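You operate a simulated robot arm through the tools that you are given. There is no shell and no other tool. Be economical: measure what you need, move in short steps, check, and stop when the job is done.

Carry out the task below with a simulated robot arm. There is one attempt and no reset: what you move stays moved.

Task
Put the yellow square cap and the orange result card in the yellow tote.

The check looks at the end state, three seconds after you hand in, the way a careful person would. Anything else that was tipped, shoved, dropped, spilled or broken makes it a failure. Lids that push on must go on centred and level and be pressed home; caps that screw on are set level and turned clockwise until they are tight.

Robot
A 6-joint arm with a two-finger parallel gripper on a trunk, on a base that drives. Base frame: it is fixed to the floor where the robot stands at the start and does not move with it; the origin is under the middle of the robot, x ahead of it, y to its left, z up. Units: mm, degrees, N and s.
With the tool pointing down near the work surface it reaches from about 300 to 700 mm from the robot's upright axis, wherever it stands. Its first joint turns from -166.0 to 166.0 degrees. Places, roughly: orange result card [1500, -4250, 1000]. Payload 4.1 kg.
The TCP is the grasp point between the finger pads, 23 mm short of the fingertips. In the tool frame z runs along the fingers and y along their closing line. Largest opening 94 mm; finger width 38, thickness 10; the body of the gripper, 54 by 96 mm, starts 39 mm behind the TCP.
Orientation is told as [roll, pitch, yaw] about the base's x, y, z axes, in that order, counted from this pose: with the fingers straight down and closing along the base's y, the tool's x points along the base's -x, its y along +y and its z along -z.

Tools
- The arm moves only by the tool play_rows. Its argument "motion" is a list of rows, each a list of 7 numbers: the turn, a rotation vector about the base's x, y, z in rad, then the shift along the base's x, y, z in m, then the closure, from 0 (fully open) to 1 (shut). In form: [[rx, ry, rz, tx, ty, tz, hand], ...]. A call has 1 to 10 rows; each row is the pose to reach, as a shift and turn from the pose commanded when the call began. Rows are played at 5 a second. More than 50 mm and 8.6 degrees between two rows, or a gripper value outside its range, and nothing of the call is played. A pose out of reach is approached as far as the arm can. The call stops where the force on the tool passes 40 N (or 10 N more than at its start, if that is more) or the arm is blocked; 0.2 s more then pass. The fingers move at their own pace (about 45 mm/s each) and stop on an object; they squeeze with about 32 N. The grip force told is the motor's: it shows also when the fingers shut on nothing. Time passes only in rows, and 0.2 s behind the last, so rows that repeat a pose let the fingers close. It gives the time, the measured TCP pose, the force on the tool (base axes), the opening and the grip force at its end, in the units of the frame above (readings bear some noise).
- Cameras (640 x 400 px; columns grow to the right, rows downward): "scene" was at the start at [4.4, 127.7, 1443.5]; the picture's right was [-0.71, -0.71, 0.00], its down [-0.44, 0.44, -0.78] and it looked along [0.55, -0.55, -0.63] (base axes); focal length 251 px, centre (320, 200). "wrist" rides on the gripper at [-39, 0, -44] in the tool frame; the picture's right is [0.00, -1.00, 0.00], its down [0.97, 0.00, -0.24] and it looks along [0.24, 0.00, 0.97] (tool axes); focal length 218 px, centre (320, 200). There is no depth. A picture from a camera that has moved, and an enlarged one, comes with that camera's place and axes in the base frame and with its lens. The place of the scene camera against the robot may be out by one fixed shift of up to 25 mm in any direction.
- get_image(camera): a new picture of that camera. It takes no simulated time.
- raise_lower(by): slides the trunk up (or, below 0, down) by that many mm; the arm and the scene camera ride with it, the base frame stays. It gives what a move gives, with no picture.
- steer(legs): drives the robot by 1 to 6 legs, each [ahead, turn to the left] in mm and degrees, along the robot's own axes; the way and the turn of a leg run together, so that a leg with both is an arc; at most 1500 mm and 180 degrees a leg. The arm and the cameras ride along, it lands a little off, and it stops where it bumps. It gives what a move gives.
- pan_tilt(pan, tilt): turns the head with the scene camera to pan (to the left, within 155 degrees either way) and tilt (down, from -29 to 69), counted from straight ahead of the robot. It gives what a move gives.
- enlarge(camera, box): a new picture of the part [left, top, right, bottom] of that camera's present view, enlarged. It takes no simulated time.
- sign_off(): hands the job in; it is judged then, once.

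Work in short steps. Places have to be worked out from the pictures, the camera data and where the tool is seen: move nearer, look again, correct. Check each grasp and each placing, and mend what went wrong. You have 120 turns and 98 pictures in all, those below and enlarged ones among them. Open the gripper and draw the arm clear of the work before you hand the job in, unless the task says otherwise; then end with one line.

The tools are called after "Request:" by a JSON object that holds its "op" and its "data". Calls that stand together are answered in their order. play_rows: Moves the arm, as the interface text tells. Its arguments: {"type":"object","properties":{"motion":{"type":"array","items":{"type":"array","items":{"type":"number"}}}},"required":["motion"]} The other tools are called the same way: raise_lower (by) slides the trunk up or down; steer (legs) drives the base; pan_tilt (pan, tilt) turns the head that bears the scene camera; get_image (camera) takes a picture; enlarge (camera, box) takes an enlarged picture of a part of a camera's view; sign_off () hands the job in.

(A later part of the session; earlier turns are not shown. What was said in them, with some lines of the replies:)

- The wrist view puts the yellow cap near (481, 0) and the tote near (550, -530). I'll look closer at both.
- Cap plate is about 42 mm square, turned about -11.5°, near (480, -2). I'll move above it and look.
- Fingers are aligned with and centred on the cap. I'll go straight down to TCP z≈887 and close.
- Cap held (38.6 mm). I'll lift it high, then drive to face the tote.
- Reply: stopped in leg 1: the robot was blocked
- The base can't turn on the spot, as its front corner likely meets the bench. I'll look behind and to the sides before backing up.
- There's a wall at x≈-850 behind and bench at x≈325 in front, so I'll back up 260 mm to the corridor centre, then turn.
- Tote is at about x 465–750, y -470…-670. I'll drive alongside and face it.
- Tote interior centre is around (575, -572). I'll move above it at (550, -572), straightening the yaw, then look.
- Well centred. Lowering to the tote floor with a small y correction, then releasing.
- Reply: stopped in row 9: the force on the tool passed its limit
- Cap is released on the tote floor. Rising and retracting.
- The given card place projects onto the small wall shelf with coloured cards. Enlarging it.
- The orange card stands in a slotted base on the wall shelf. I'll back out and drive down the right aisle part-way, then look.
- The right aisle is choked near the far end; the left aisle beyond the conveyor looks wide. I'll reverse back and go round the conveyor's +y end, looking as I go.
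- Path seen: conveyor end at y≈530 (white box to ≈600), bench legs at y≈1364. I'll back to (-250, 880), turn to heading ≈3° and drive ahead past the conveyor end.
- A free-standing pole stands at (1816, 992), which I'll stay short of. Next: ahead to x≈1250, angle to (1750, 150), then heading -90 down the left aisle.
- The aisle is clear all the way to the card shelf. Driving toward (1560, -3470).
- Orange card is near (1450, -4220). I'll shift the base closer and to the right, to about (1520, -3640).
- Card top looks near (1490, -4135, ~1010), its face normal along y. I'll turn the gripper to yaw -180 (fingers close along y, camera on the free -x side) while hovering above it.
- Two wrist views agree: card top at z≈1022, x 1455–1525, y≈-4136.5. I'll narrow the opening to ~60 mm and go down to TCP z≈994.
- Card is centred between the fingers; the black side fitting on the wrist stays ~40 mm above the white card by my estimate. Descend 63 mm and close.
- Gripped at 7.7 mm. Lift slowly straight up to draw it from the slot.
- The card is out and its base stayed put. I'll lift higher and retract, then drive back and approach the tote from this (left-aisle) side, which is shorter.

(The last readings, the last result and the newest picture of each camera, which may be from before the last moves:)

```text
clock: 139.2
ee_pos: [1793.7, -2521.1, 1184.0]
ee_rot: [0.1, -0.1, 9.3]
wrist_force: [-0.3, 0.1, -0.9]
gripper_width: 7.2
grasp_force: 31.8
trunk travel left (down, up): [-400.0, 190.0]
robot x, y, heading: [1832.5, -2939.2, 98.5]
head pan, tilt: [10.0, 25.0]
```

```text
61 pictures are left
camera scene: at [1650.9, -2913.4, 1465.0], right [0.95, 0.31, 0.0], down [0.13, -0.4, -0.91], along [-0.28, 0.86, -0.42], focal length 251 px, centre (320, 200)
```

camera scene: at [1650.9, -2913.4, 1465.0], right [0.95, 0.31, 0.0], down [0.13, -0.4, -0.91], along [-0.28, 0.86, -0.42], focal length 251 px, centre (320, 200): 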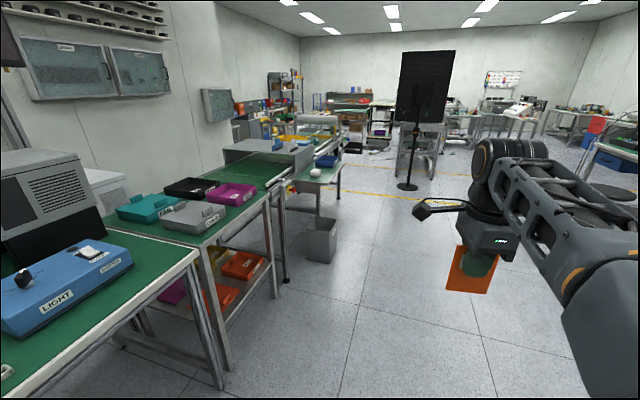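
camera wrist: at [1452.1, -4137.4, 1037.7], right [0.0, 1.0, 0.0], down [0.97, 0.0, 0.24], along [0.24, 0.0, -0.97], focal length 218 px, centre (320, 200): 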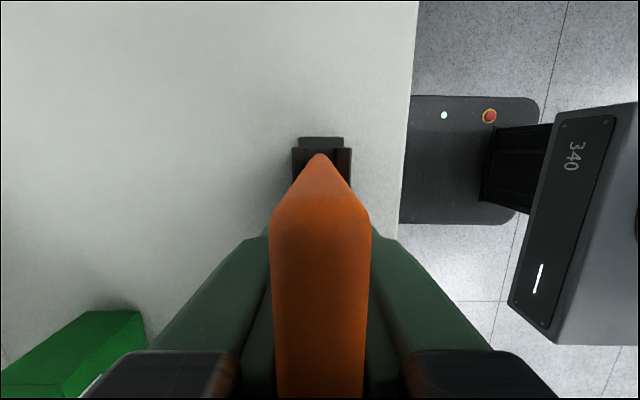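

The way is clear; a wing table with the blue tote sticks out near y≈-1380…-800. I'll drive up the aisle to about y=-700 and look at the tote.

Request:
{"op": "steer", "data": {"legs": [[0, -3.5], [1200, 0], [1000, 0]]}}

Request:
{"op": "pan_tilt", "data": {"pan": 75, "tilt": 35}}

Request:
{"op": "get_image", "data": {"camera": "scene"}}

```text
clock: 150.3
ee_pos: [1703.3, -368.2, 1183.8]
ee_rot: [0.0, -0.1, 3.8]
wrist_force: [-0.5, -1.0, 0.9]
gripper_width: 7.3
grasp_force: 31.6
trunk travel left (down, up): [-400.0, 190.0]
robot x, y, heading: [1704.3, -791.3, 92.4]
head pan, tilt: [10.0, 25.0]
```

```text
clock: 151.7
ee_pos: [1702.8, -366.7, 1185.3]
ee_rot: [0.0, 0.0, 3.8]
wrist_force: [-0.9, 0.6, -0.3]
gripper_width: 7.2
grasp_force: 31.9
trunk travel left (down, up): [-400.0, 190.0]
robot x, y, heading: [1698.3, -791.5, 92.7]
head pan, tilt: [75.0, 35.0]
```

```text
60 pictures are left
camera scene: at [1456.0, -815.1, 1449.3], right [0.22, 0.98, 0.0], down [0.56, -0.12, -0.82], along [-0.8, 0.18, -0.57], focal length 251 px, centre (320, 200)
```

scene: 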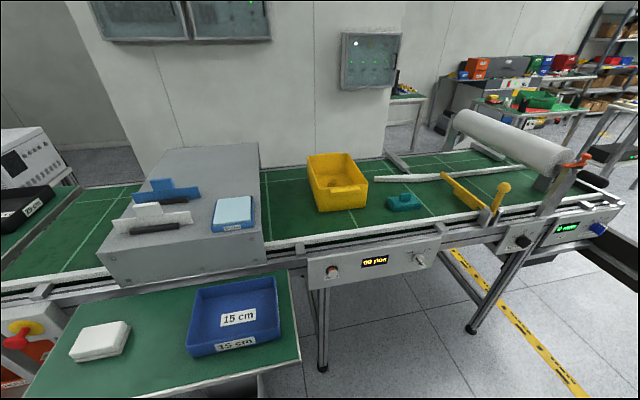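

Conveyor rail is at x≈880, panel ≈930, wing edge at y≈-803. I'll position at about (1300, -510) facing the tote.

Request:
{"op": "steer", "data": {"legs": [[0, 24], [313, 0], [0, 63], [260, 0]]}}

Request:
{"op": "pan_tilt", "data": {"pan": 20, "tilt": 40}}

Request:
{"op": "get_image", "data": {"camera": "scene"}}

Request:
{"op": "get_image", "data": {"camera": "wrist"}}

```text
clock: 159.2
ee_pos: [889.7, -496.1, 1184.9]
ee_rot: [0.1, 0.0, 91.5]
wrist_force: [-0.5, -1.2, 0.5]
gripper_width: 7.1
grasp_force: 32.2
trunk travel left (down, up): [-400.0, 190.0]
robot x, y, heading: [1312.6, -514.2, -179.5]
head pan, tilt: [75.0, 35.0]
```

```text
clock: 160.5
ee_pos: [888.8, -497.0, 1185.3]
ee_rot: [0.0, -0.1, 91.5]
wrist_force: [-0.2, 0.2, -0.6]
gripper_width: 7.2
grasp_force: 31.6
trunk travel left (down, up): [-400.0, 190.0]
robot x, y, heading: [1309.3, -513.0, -179.7]
head pan, tilt: [20.0, 40.0]
```

```text
59 pictures are left
camera scene: at [1295.3, -687.9, 1441.7], right [-0.35, 0.94, 0.0], down [0.6, 0.22, -0.77], along [-0.72, -0.27, -0.64], focal length 251 px, centre (320, 200)
```

scene: 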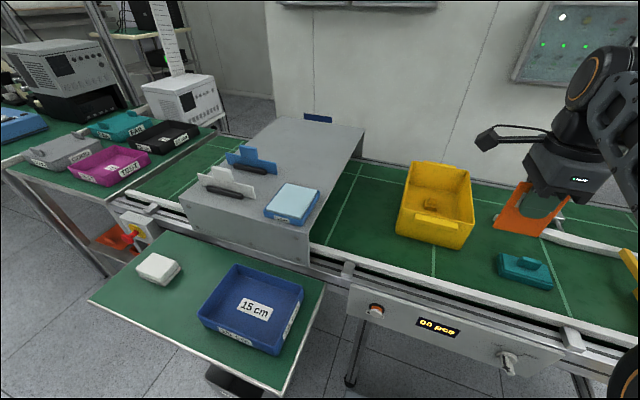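

```text
58 pictures are left
camera wrist: at [887.7, -458.1, 1228.8], right [1.0, 0.03, 0.0], down [0.03, -0.97, 0.24], along [0.01, -0.24, -0.97], focal length 218 px, centre (320, 200)
```

wrist: 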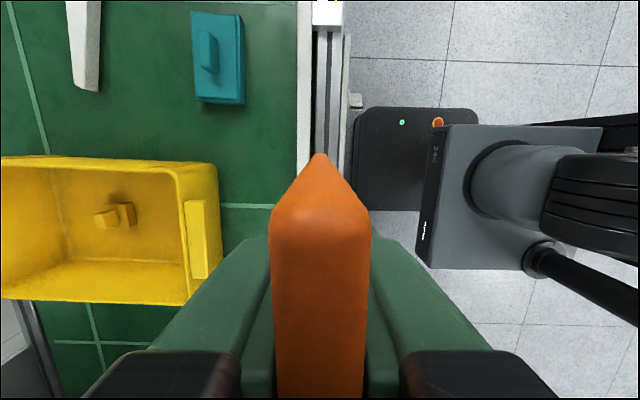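

Tote floor spans roughly x 455–680, y -490…-665, with the cap at ~(548, -583). I'll lay the card in the aisle-side part at x≈630. Creep ahead 40 mm, then rotate the gripper to yaw 180 while moving over the tote.

Request:
{"op": "steer", "data": {"legs": [[40, 0]]}}

Request:
{"op": "play_rows", "data": {"motion": [[0, 0, 0.148, -0.02, -0.005, 0, 1], [0, 0, 0.296, -0.04, -0.01, 0, 1], [0, 0, 0.444, -0.06, -0.015, 0, 1], [0, 0, 0.592, -0.08, -0.02, 0, 1], [0, 0, 0.74, -0.1, -0.025, 0, 1], [0, 0, 0.888, -0.12, -0.03, 0, 1], [0, 0, 1.036, -0.14, -0.035, 0, 1], [0, 0, 1.184, -0.16, -0.04, 0, 1], [0, 0, 1.332, -0.18, -0.045, 0, 1], [0, 0, 1.48, -0.2, -0.05, 0, 1]]}}

Request:
{"op": "get_image", "data": {"camera": "wrist"}}

Request:
{"op": "get_image", "data": {"camera": "scene"}}

```text
clock: 161.4
ee_pos: [847.3, -495.9, 1184.5]
ee_rot: [0.0, 0.0, 91.5]
wrist_force: [0.7, -0.4, -1.2]
gripper_width: 7.2
grasp_force: 32.0
trunk travel left (down, up): [-400.0, 190.0]
robot x, y, heading: [1268.5, -518.4, -179.9]
head pan, tilt: [20.0, 40.0]
```

```text
clock: 163.6
ee_pos: [674.6, -545.8, 1162.7]
ee_rot: [0.0, 0.0, 176.4]
wrist_force: [0.5, -0.4, -0.3]
gripper_width: 7.3
grasp_force: 31.6
out of reach, approached as far as the arm can: row 9, 10
trunk travel left (down, up): [-400.0, 190.0]
robot x, y, heading: [1271.6, -514.2, -179.8]
head pan, tilt: [20.0, 40.0]
```

```text
57 pictures are left
camera wrist: at [635.9, -544.4, 1207.3], right [0.06, 1.0, 0.0], down [0.97, -0.06, 0.24], along [0.24, -0.01, -0.97], focal length 218 px, centre (320, 200)
```

wrist: 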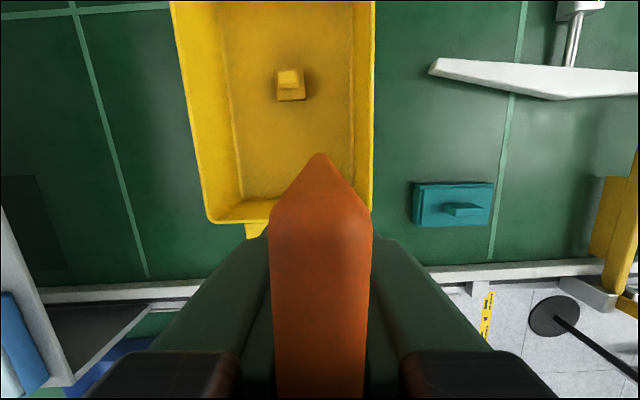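

```text
56 pictures are left
camera scene: at [1254.5, -688.0, 1441.8], right [-0.35, 0.94, 0.0], down [0.6, 0.22, -0.77], along [-0.72, -0.27, -0.64], focal length 251 px, centre (320, 200)
```

scene: 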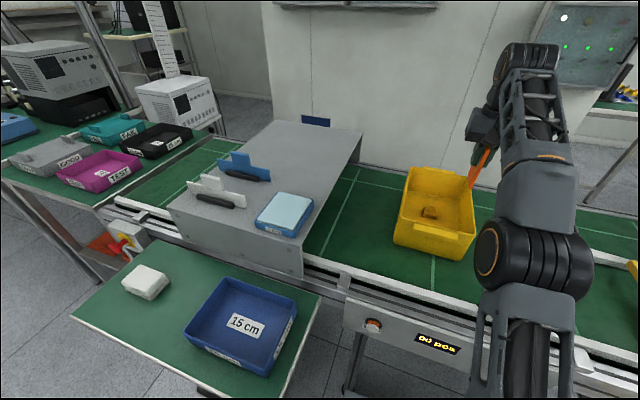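

Arm was at its reach limit at that height; lower gives more reach. I'll go down to ~z 1070 first and finish the yaw.

Request:
{"op": "play_rows", "data": {"motion": [[0, 0, 0.03, 0, 0, -0.03, 1], [0, 0, 0.063, 0, 0, -0.06, 1], [0, 0, 0.063, 0, 0, -0.09, 1], [0, 0, 0.063, 0, 0, -0.09, 1]]}}

```text
clock: 164.6
ee_pos: [674.4, -544.2, 1074.2]
ee_rot: [0.0, -0.1, 179.9]
wrist_force: [0.3, -0.5, -0.2]
gripper_width: 7.2
grasp_force: 32.0
trunk travel left (down, up): [-400.0, 190.0]
robot x, y, heading: [1268.1, -512.4, -179.3]
head pan, tilt: [20.0, 40.0]
```

Now tilt 28° about x (card leaning toward -y) while moving to (640, -565, 1050), then look.

Request:
{"op": "play_rows", "data": {"motion": [[0.1225, 0, 0, -0.009, -0.005, -0.006, 1], [0.245, 0, 0, -0.018, -0.01, -0.012, 1], [0.3675, 0, 0, -0.027, -0.015, -0.018, 1], [0.49, 0, 0, -0.034, -0.021, -0.024, 1], [0.49, 0, 0, -0.034, -0.021, -0.024, 1]]}}

Request:
{"op": "enlarge", "data": {"camera": "scene", "box": [360, 100, 552, 220]}}

Request:
{"op": "get_image", "data": {"camera": "wrist"}}

```text
clock: 165.8
ee_pos: [638.8, -564.5, 1050.0]
ee_rot: [-28.3, 0.0, 179.8]
wrist_force: [-1.0, 0.6, -0.3]
gripper_width: 7.3
grasp_force: 32.4
trunk travel left (down, up): [-400.0, 190.0]
robot x, y, heading: [1270.2, -517.8, -179.8]
head pan, tilt: [20.0, 40.0]
```

```text
3.33 times, centred on (456, 160) of scene
camera zoom: at [1253.8, -688.3, 1441.7], right [-0.35, 0.94, 0.0], down [0.6, 0.22, -0.77], along [-0.72, -0.27, -0.64], focal length 837 px, centre (-133, 333)
```

zoom: 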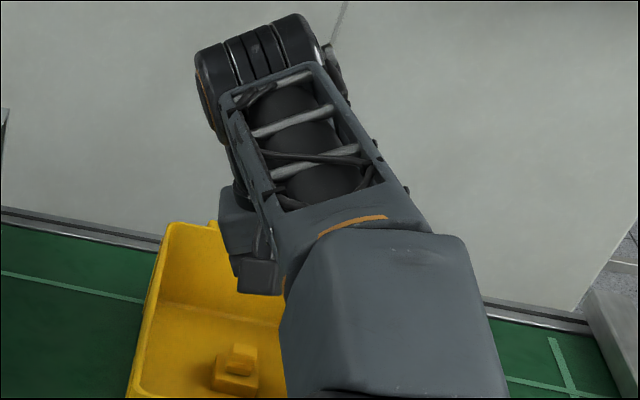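

```text
54 pictures are left
camera wrist: at [599.2, -586.6, 1088.3], right [0.0, 0.88, 0.47], down [0.97, -0.11, 0.21], along [0.24, 0.46, -0.86], focal length 218 px, centre (320, 200)
```

wrist: 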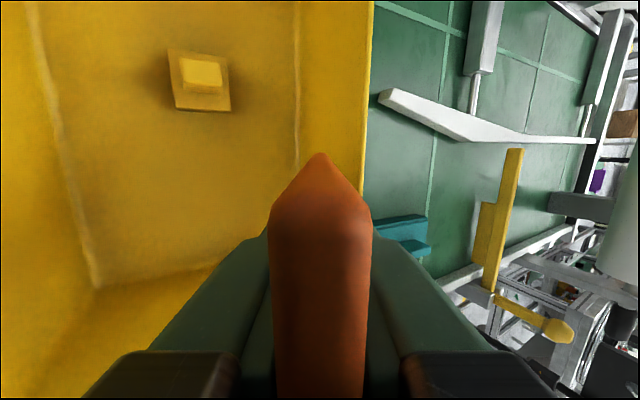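

Card is above the clear floor area beside the cap. Descending in steps, watching force.

Request:
{"op": "play_rows", "data": {"motion": [[0, 0, 0, 0, 0, -0.03, 1], [0, 0, 0, 0, 0, -0.06, 1], [0, 0, 0, 0, 0, -0.085, 1], [0, 0, 0, 0, 0, -0.1, 1], [0, 0, 0, 0, 0, -0.108, 1], [0, 0, 0, 0, 0, -0.108, 1]]}}

Request:
{"op": "get_image", "data": {"camera": "wrist"}}

```text
clock: 167.2
ee_pos: [640.0, -564.3, 942.4]
ee_rot: [-28.1, -0.1, 179.9]
wrist_force: [0.2, 0.2, 0.0]
gripper_width: 7.6
grasp_force: 32.5
trunk travel left (down, up): [-400.0, 190.0]
robot x, y, heading: [1268.3, -513.5, -179.7]
head pan, tilt: [20.0, 40.0]
```

```text
53 pictures are left
camera wrist: at [600.9, -585.7, 980.5], right [0.0, 0.88, 0.47], down [0.97, -0.11, 0.21], along [0.24, 0.46, -0.86], focal length 218 px, centre (320, 200)
```

wrist: 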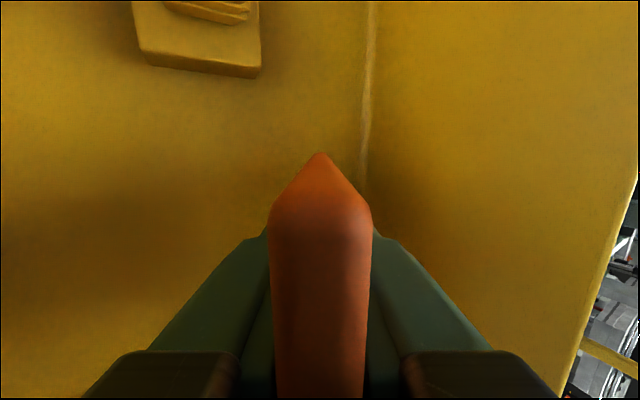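

No contact yet; a few more mm down.

Request:
{"op": "play_rows", "data": {"motion": [[0, 0, 0, 0, 0, -0.003, 1], [0, 0, 0, 0, 0, -0.006, 1], [0, 0, 0, 0, 0, -0.008, 1], [0, 0, 0, 0, 0, -0.008, 1]]}}

```text
clock: 168.2
ee_pos: [639.5, -565.3, 934.9]
ee_rot: [-28.1, -0.1, 179.9]
wrist_force: [-0.1, -1.0, -0.3]
gripper_width: 7.4
grasp_force: 31.6
trunk travel left (down, up): [-400.0, 190.0]
robot x, y, heading: [1270.2, -518.6, -179.9]
head pan, tilt: [20.0, 40.0]
```

Request:
{"op": "play_rows", "data": {"motion": [[0, 0, 0, 0, 0, -0.003, 1], [0, 0, 0, 0, 0, -0.006, 1], [0, 0, 0, 0, 0, -0.006, 1]]}}

```text
clock: 169.0
ee_pos: [640.9, -564.7, 928.8]
ee_rot: [-28.2, -0.2, 179.9]
wrist_force: [-0.4, 0.5, 2.2]
gripper_width: 7.2
grasp_force: 31.7
trunk travel left (down, up): [-400.0, 190.0]
robot x, y, heading: [1269.9, -513.5, -180.0]
head pan, tilt: [20.0, 40.0]
```

Light contact shows. Opening the fingers part-way to release the card.

Request:
{"op": "play_rows", "data": {"motion": [[0, 0, 0, 0, 0, 0, 0.8], [0, 0, 0, 0, 0, 0, 0.5], [0, 0, 0, 0, 0, 0, 0.4], [0, 0, 0, 0, 0, 0, 0.4], [0, 0, 0, 0, 0, 0, 0.4]]}}

Request:
{"op": "get_image", "data": {"camera": "wrist"}}

```text
clock: 170.2
ee_pos: [639.5, -565.7, 927.7]
ee_rot: [-28.0, 0.0, 179.8]
wrist_force: [0.2, 0.9, 0.0]
gripper_width: 56.3
grasp_force: 0.6
trunk travel left (down, up): [-400.0, 190.0]
robot x, y, heading: [1270.0, -517.3, -179.8]
head pan, tilt: [20.0, 40.0]
```

```text
52 pictures are left
camera wrist: at [600.3, -586.8, 967.5], right [0.0, 0.88, 0.47], down [0.97, -0.11, 0.21], along [0.24, 0.46, -0.86], focal length 218 px, centre (320, 200)
```

wrist: 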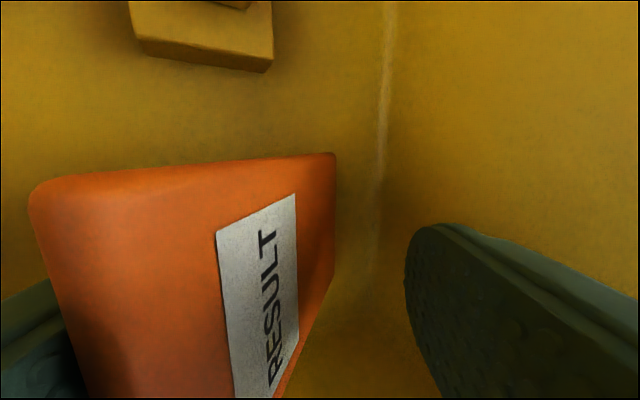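

The card leans on the lower finger. Withdrawing along the tool axis so it slides down flat.

Request:
{"op": "play_rows", "data": {"motion": [[0, 0, 0, 0, -0.005, 0.009, 0.4], [0, 0, 0, 0, -0.01, 0.019, 0.4], [0, 0, 0, 0, -0.015, 0.028, 0.4], [0, 0, 0, 0, -0.02, 0.038, 0.4], [0, 0, 0, 0, -0.026, 0.05, 0.4], [0, 0, 0, 0, -0.034, 0.065, 0.4], [0, 0, 0, 0, -0.042, 0.08, 0.4], [0, 0, 0, 0, -0.042, 0.11, 0.4], [0, 0, 0, 0, -0.042, 0.14, 0.4]]}}

Request:
{"op": "get_image", "data": {"camera": "wrist"}}

```text
clock: 172.2
ee_pos: [640.7, -607.9, 1070.3]
ee_rot: [-28.1, -0.1, 180.0]
wrist_force: [0.3, 0.1, 0.2]
gripper_width: 56.5
grasp_force: 0.0
trunk travel left (down, up): [-400.0, 190.0]
robot x, y, heading: [1269.6, -514.6, -179.9]
head pan, tilt: [20.0, 40.0]
```

```text
51 pictures are left
camera wrist: at [599.8, -629.6, 1109.7], right [0.0, 0.88, 0.47], down [0.97, -0.11, 0.21], along [0.24, 0.46, -0.86], focal length 218 px, centre (320, 200)
```

wrist: 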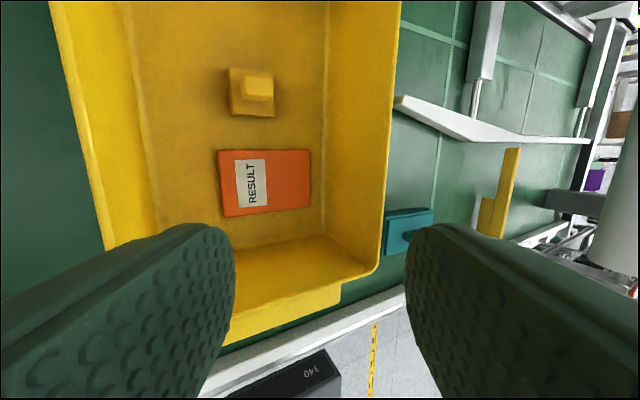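

Card lies flat beside the upright cap in the tote. I'll untilt, open fully and retract the arm clear.

Request:
{"op": "play_rows", "data": {"motion": [[-0.1225, 0, 0, 0.02, 0.01, 0.02, 0.2], [-0.245, 0, 0, 0.05, 0.02, 0.04, 0], [-0.3675, 0, 0, 0.085, 0.03, 0.06, 0], [-0.49, 0, 0, 0.12, 0.04, 0.075, 0], [-0.49, 0, 0, 0.16, 0.05, 0.09, 0], [-0.49, 0, 0, 0.2, 0.06, 0.1, 0], [-0.49, 0, 0, 0.2, 0.06, 0.1, 0]]}}

Request:
{"op": "steer", "data": {"legs": [[-250, 0]]}}

Request:
{"op": "get_image", "data": {"camera": "scene"}}

```text
clock: 173.8
ee_pos: [840.3, -547.7, 1171.9]
ee_rot: [-0.1, 0.0, 179.9]
wrist_force: [0.3, 1.0, -0.3]
gripper_width: 93.8
grasp_force: 0.0
trunk travel left (down, up): [-400.0, 190.0]
robot x, y, heading: [1265.9, -513.5, -179.7]
head pan, tilt: [20.0, 40.0]
```

```text
clock: 175.6
ee_pos: [1084.4, -546.8, 1171.0]
ee_rot: [0.0, -0.2, 179.9]
wrist_force: [0.8, -0.2, 0.1]
gripper_width: 94.2
grasp_force: 0.0
trunk travel left (down, up): [-400.0, 190.0]
robot x, y, heading: [1514.4, -514.1, -179.9]
head pan, tilt: [20.0, 40.0]
```

```text
50 pictures are left
camera scene: at [1501.2, -686.7, 1441.7], right [-0.35, 0.94, 0.0], down [0.6, 0.22, -0.77], along [-0.72, -0.27, -0.64], focal length 251 px, centre (320, 200)
```

scene: 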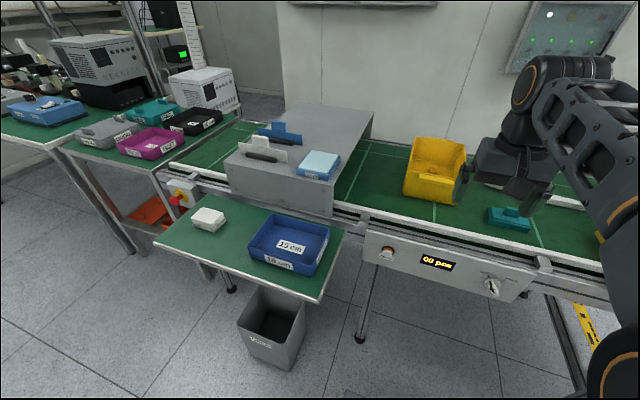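

Everything is in place, the arm is clear and the gripper is open. Handing in.

Request:
{"op": "sign_off", "data": {}}

```text
The job is handed in.
```

The yellow square cap and the orange result card are both in the yellow tote, lying side by side on its floor, with the gripper open and the arm clear; I saw nothing else moved or tipped.
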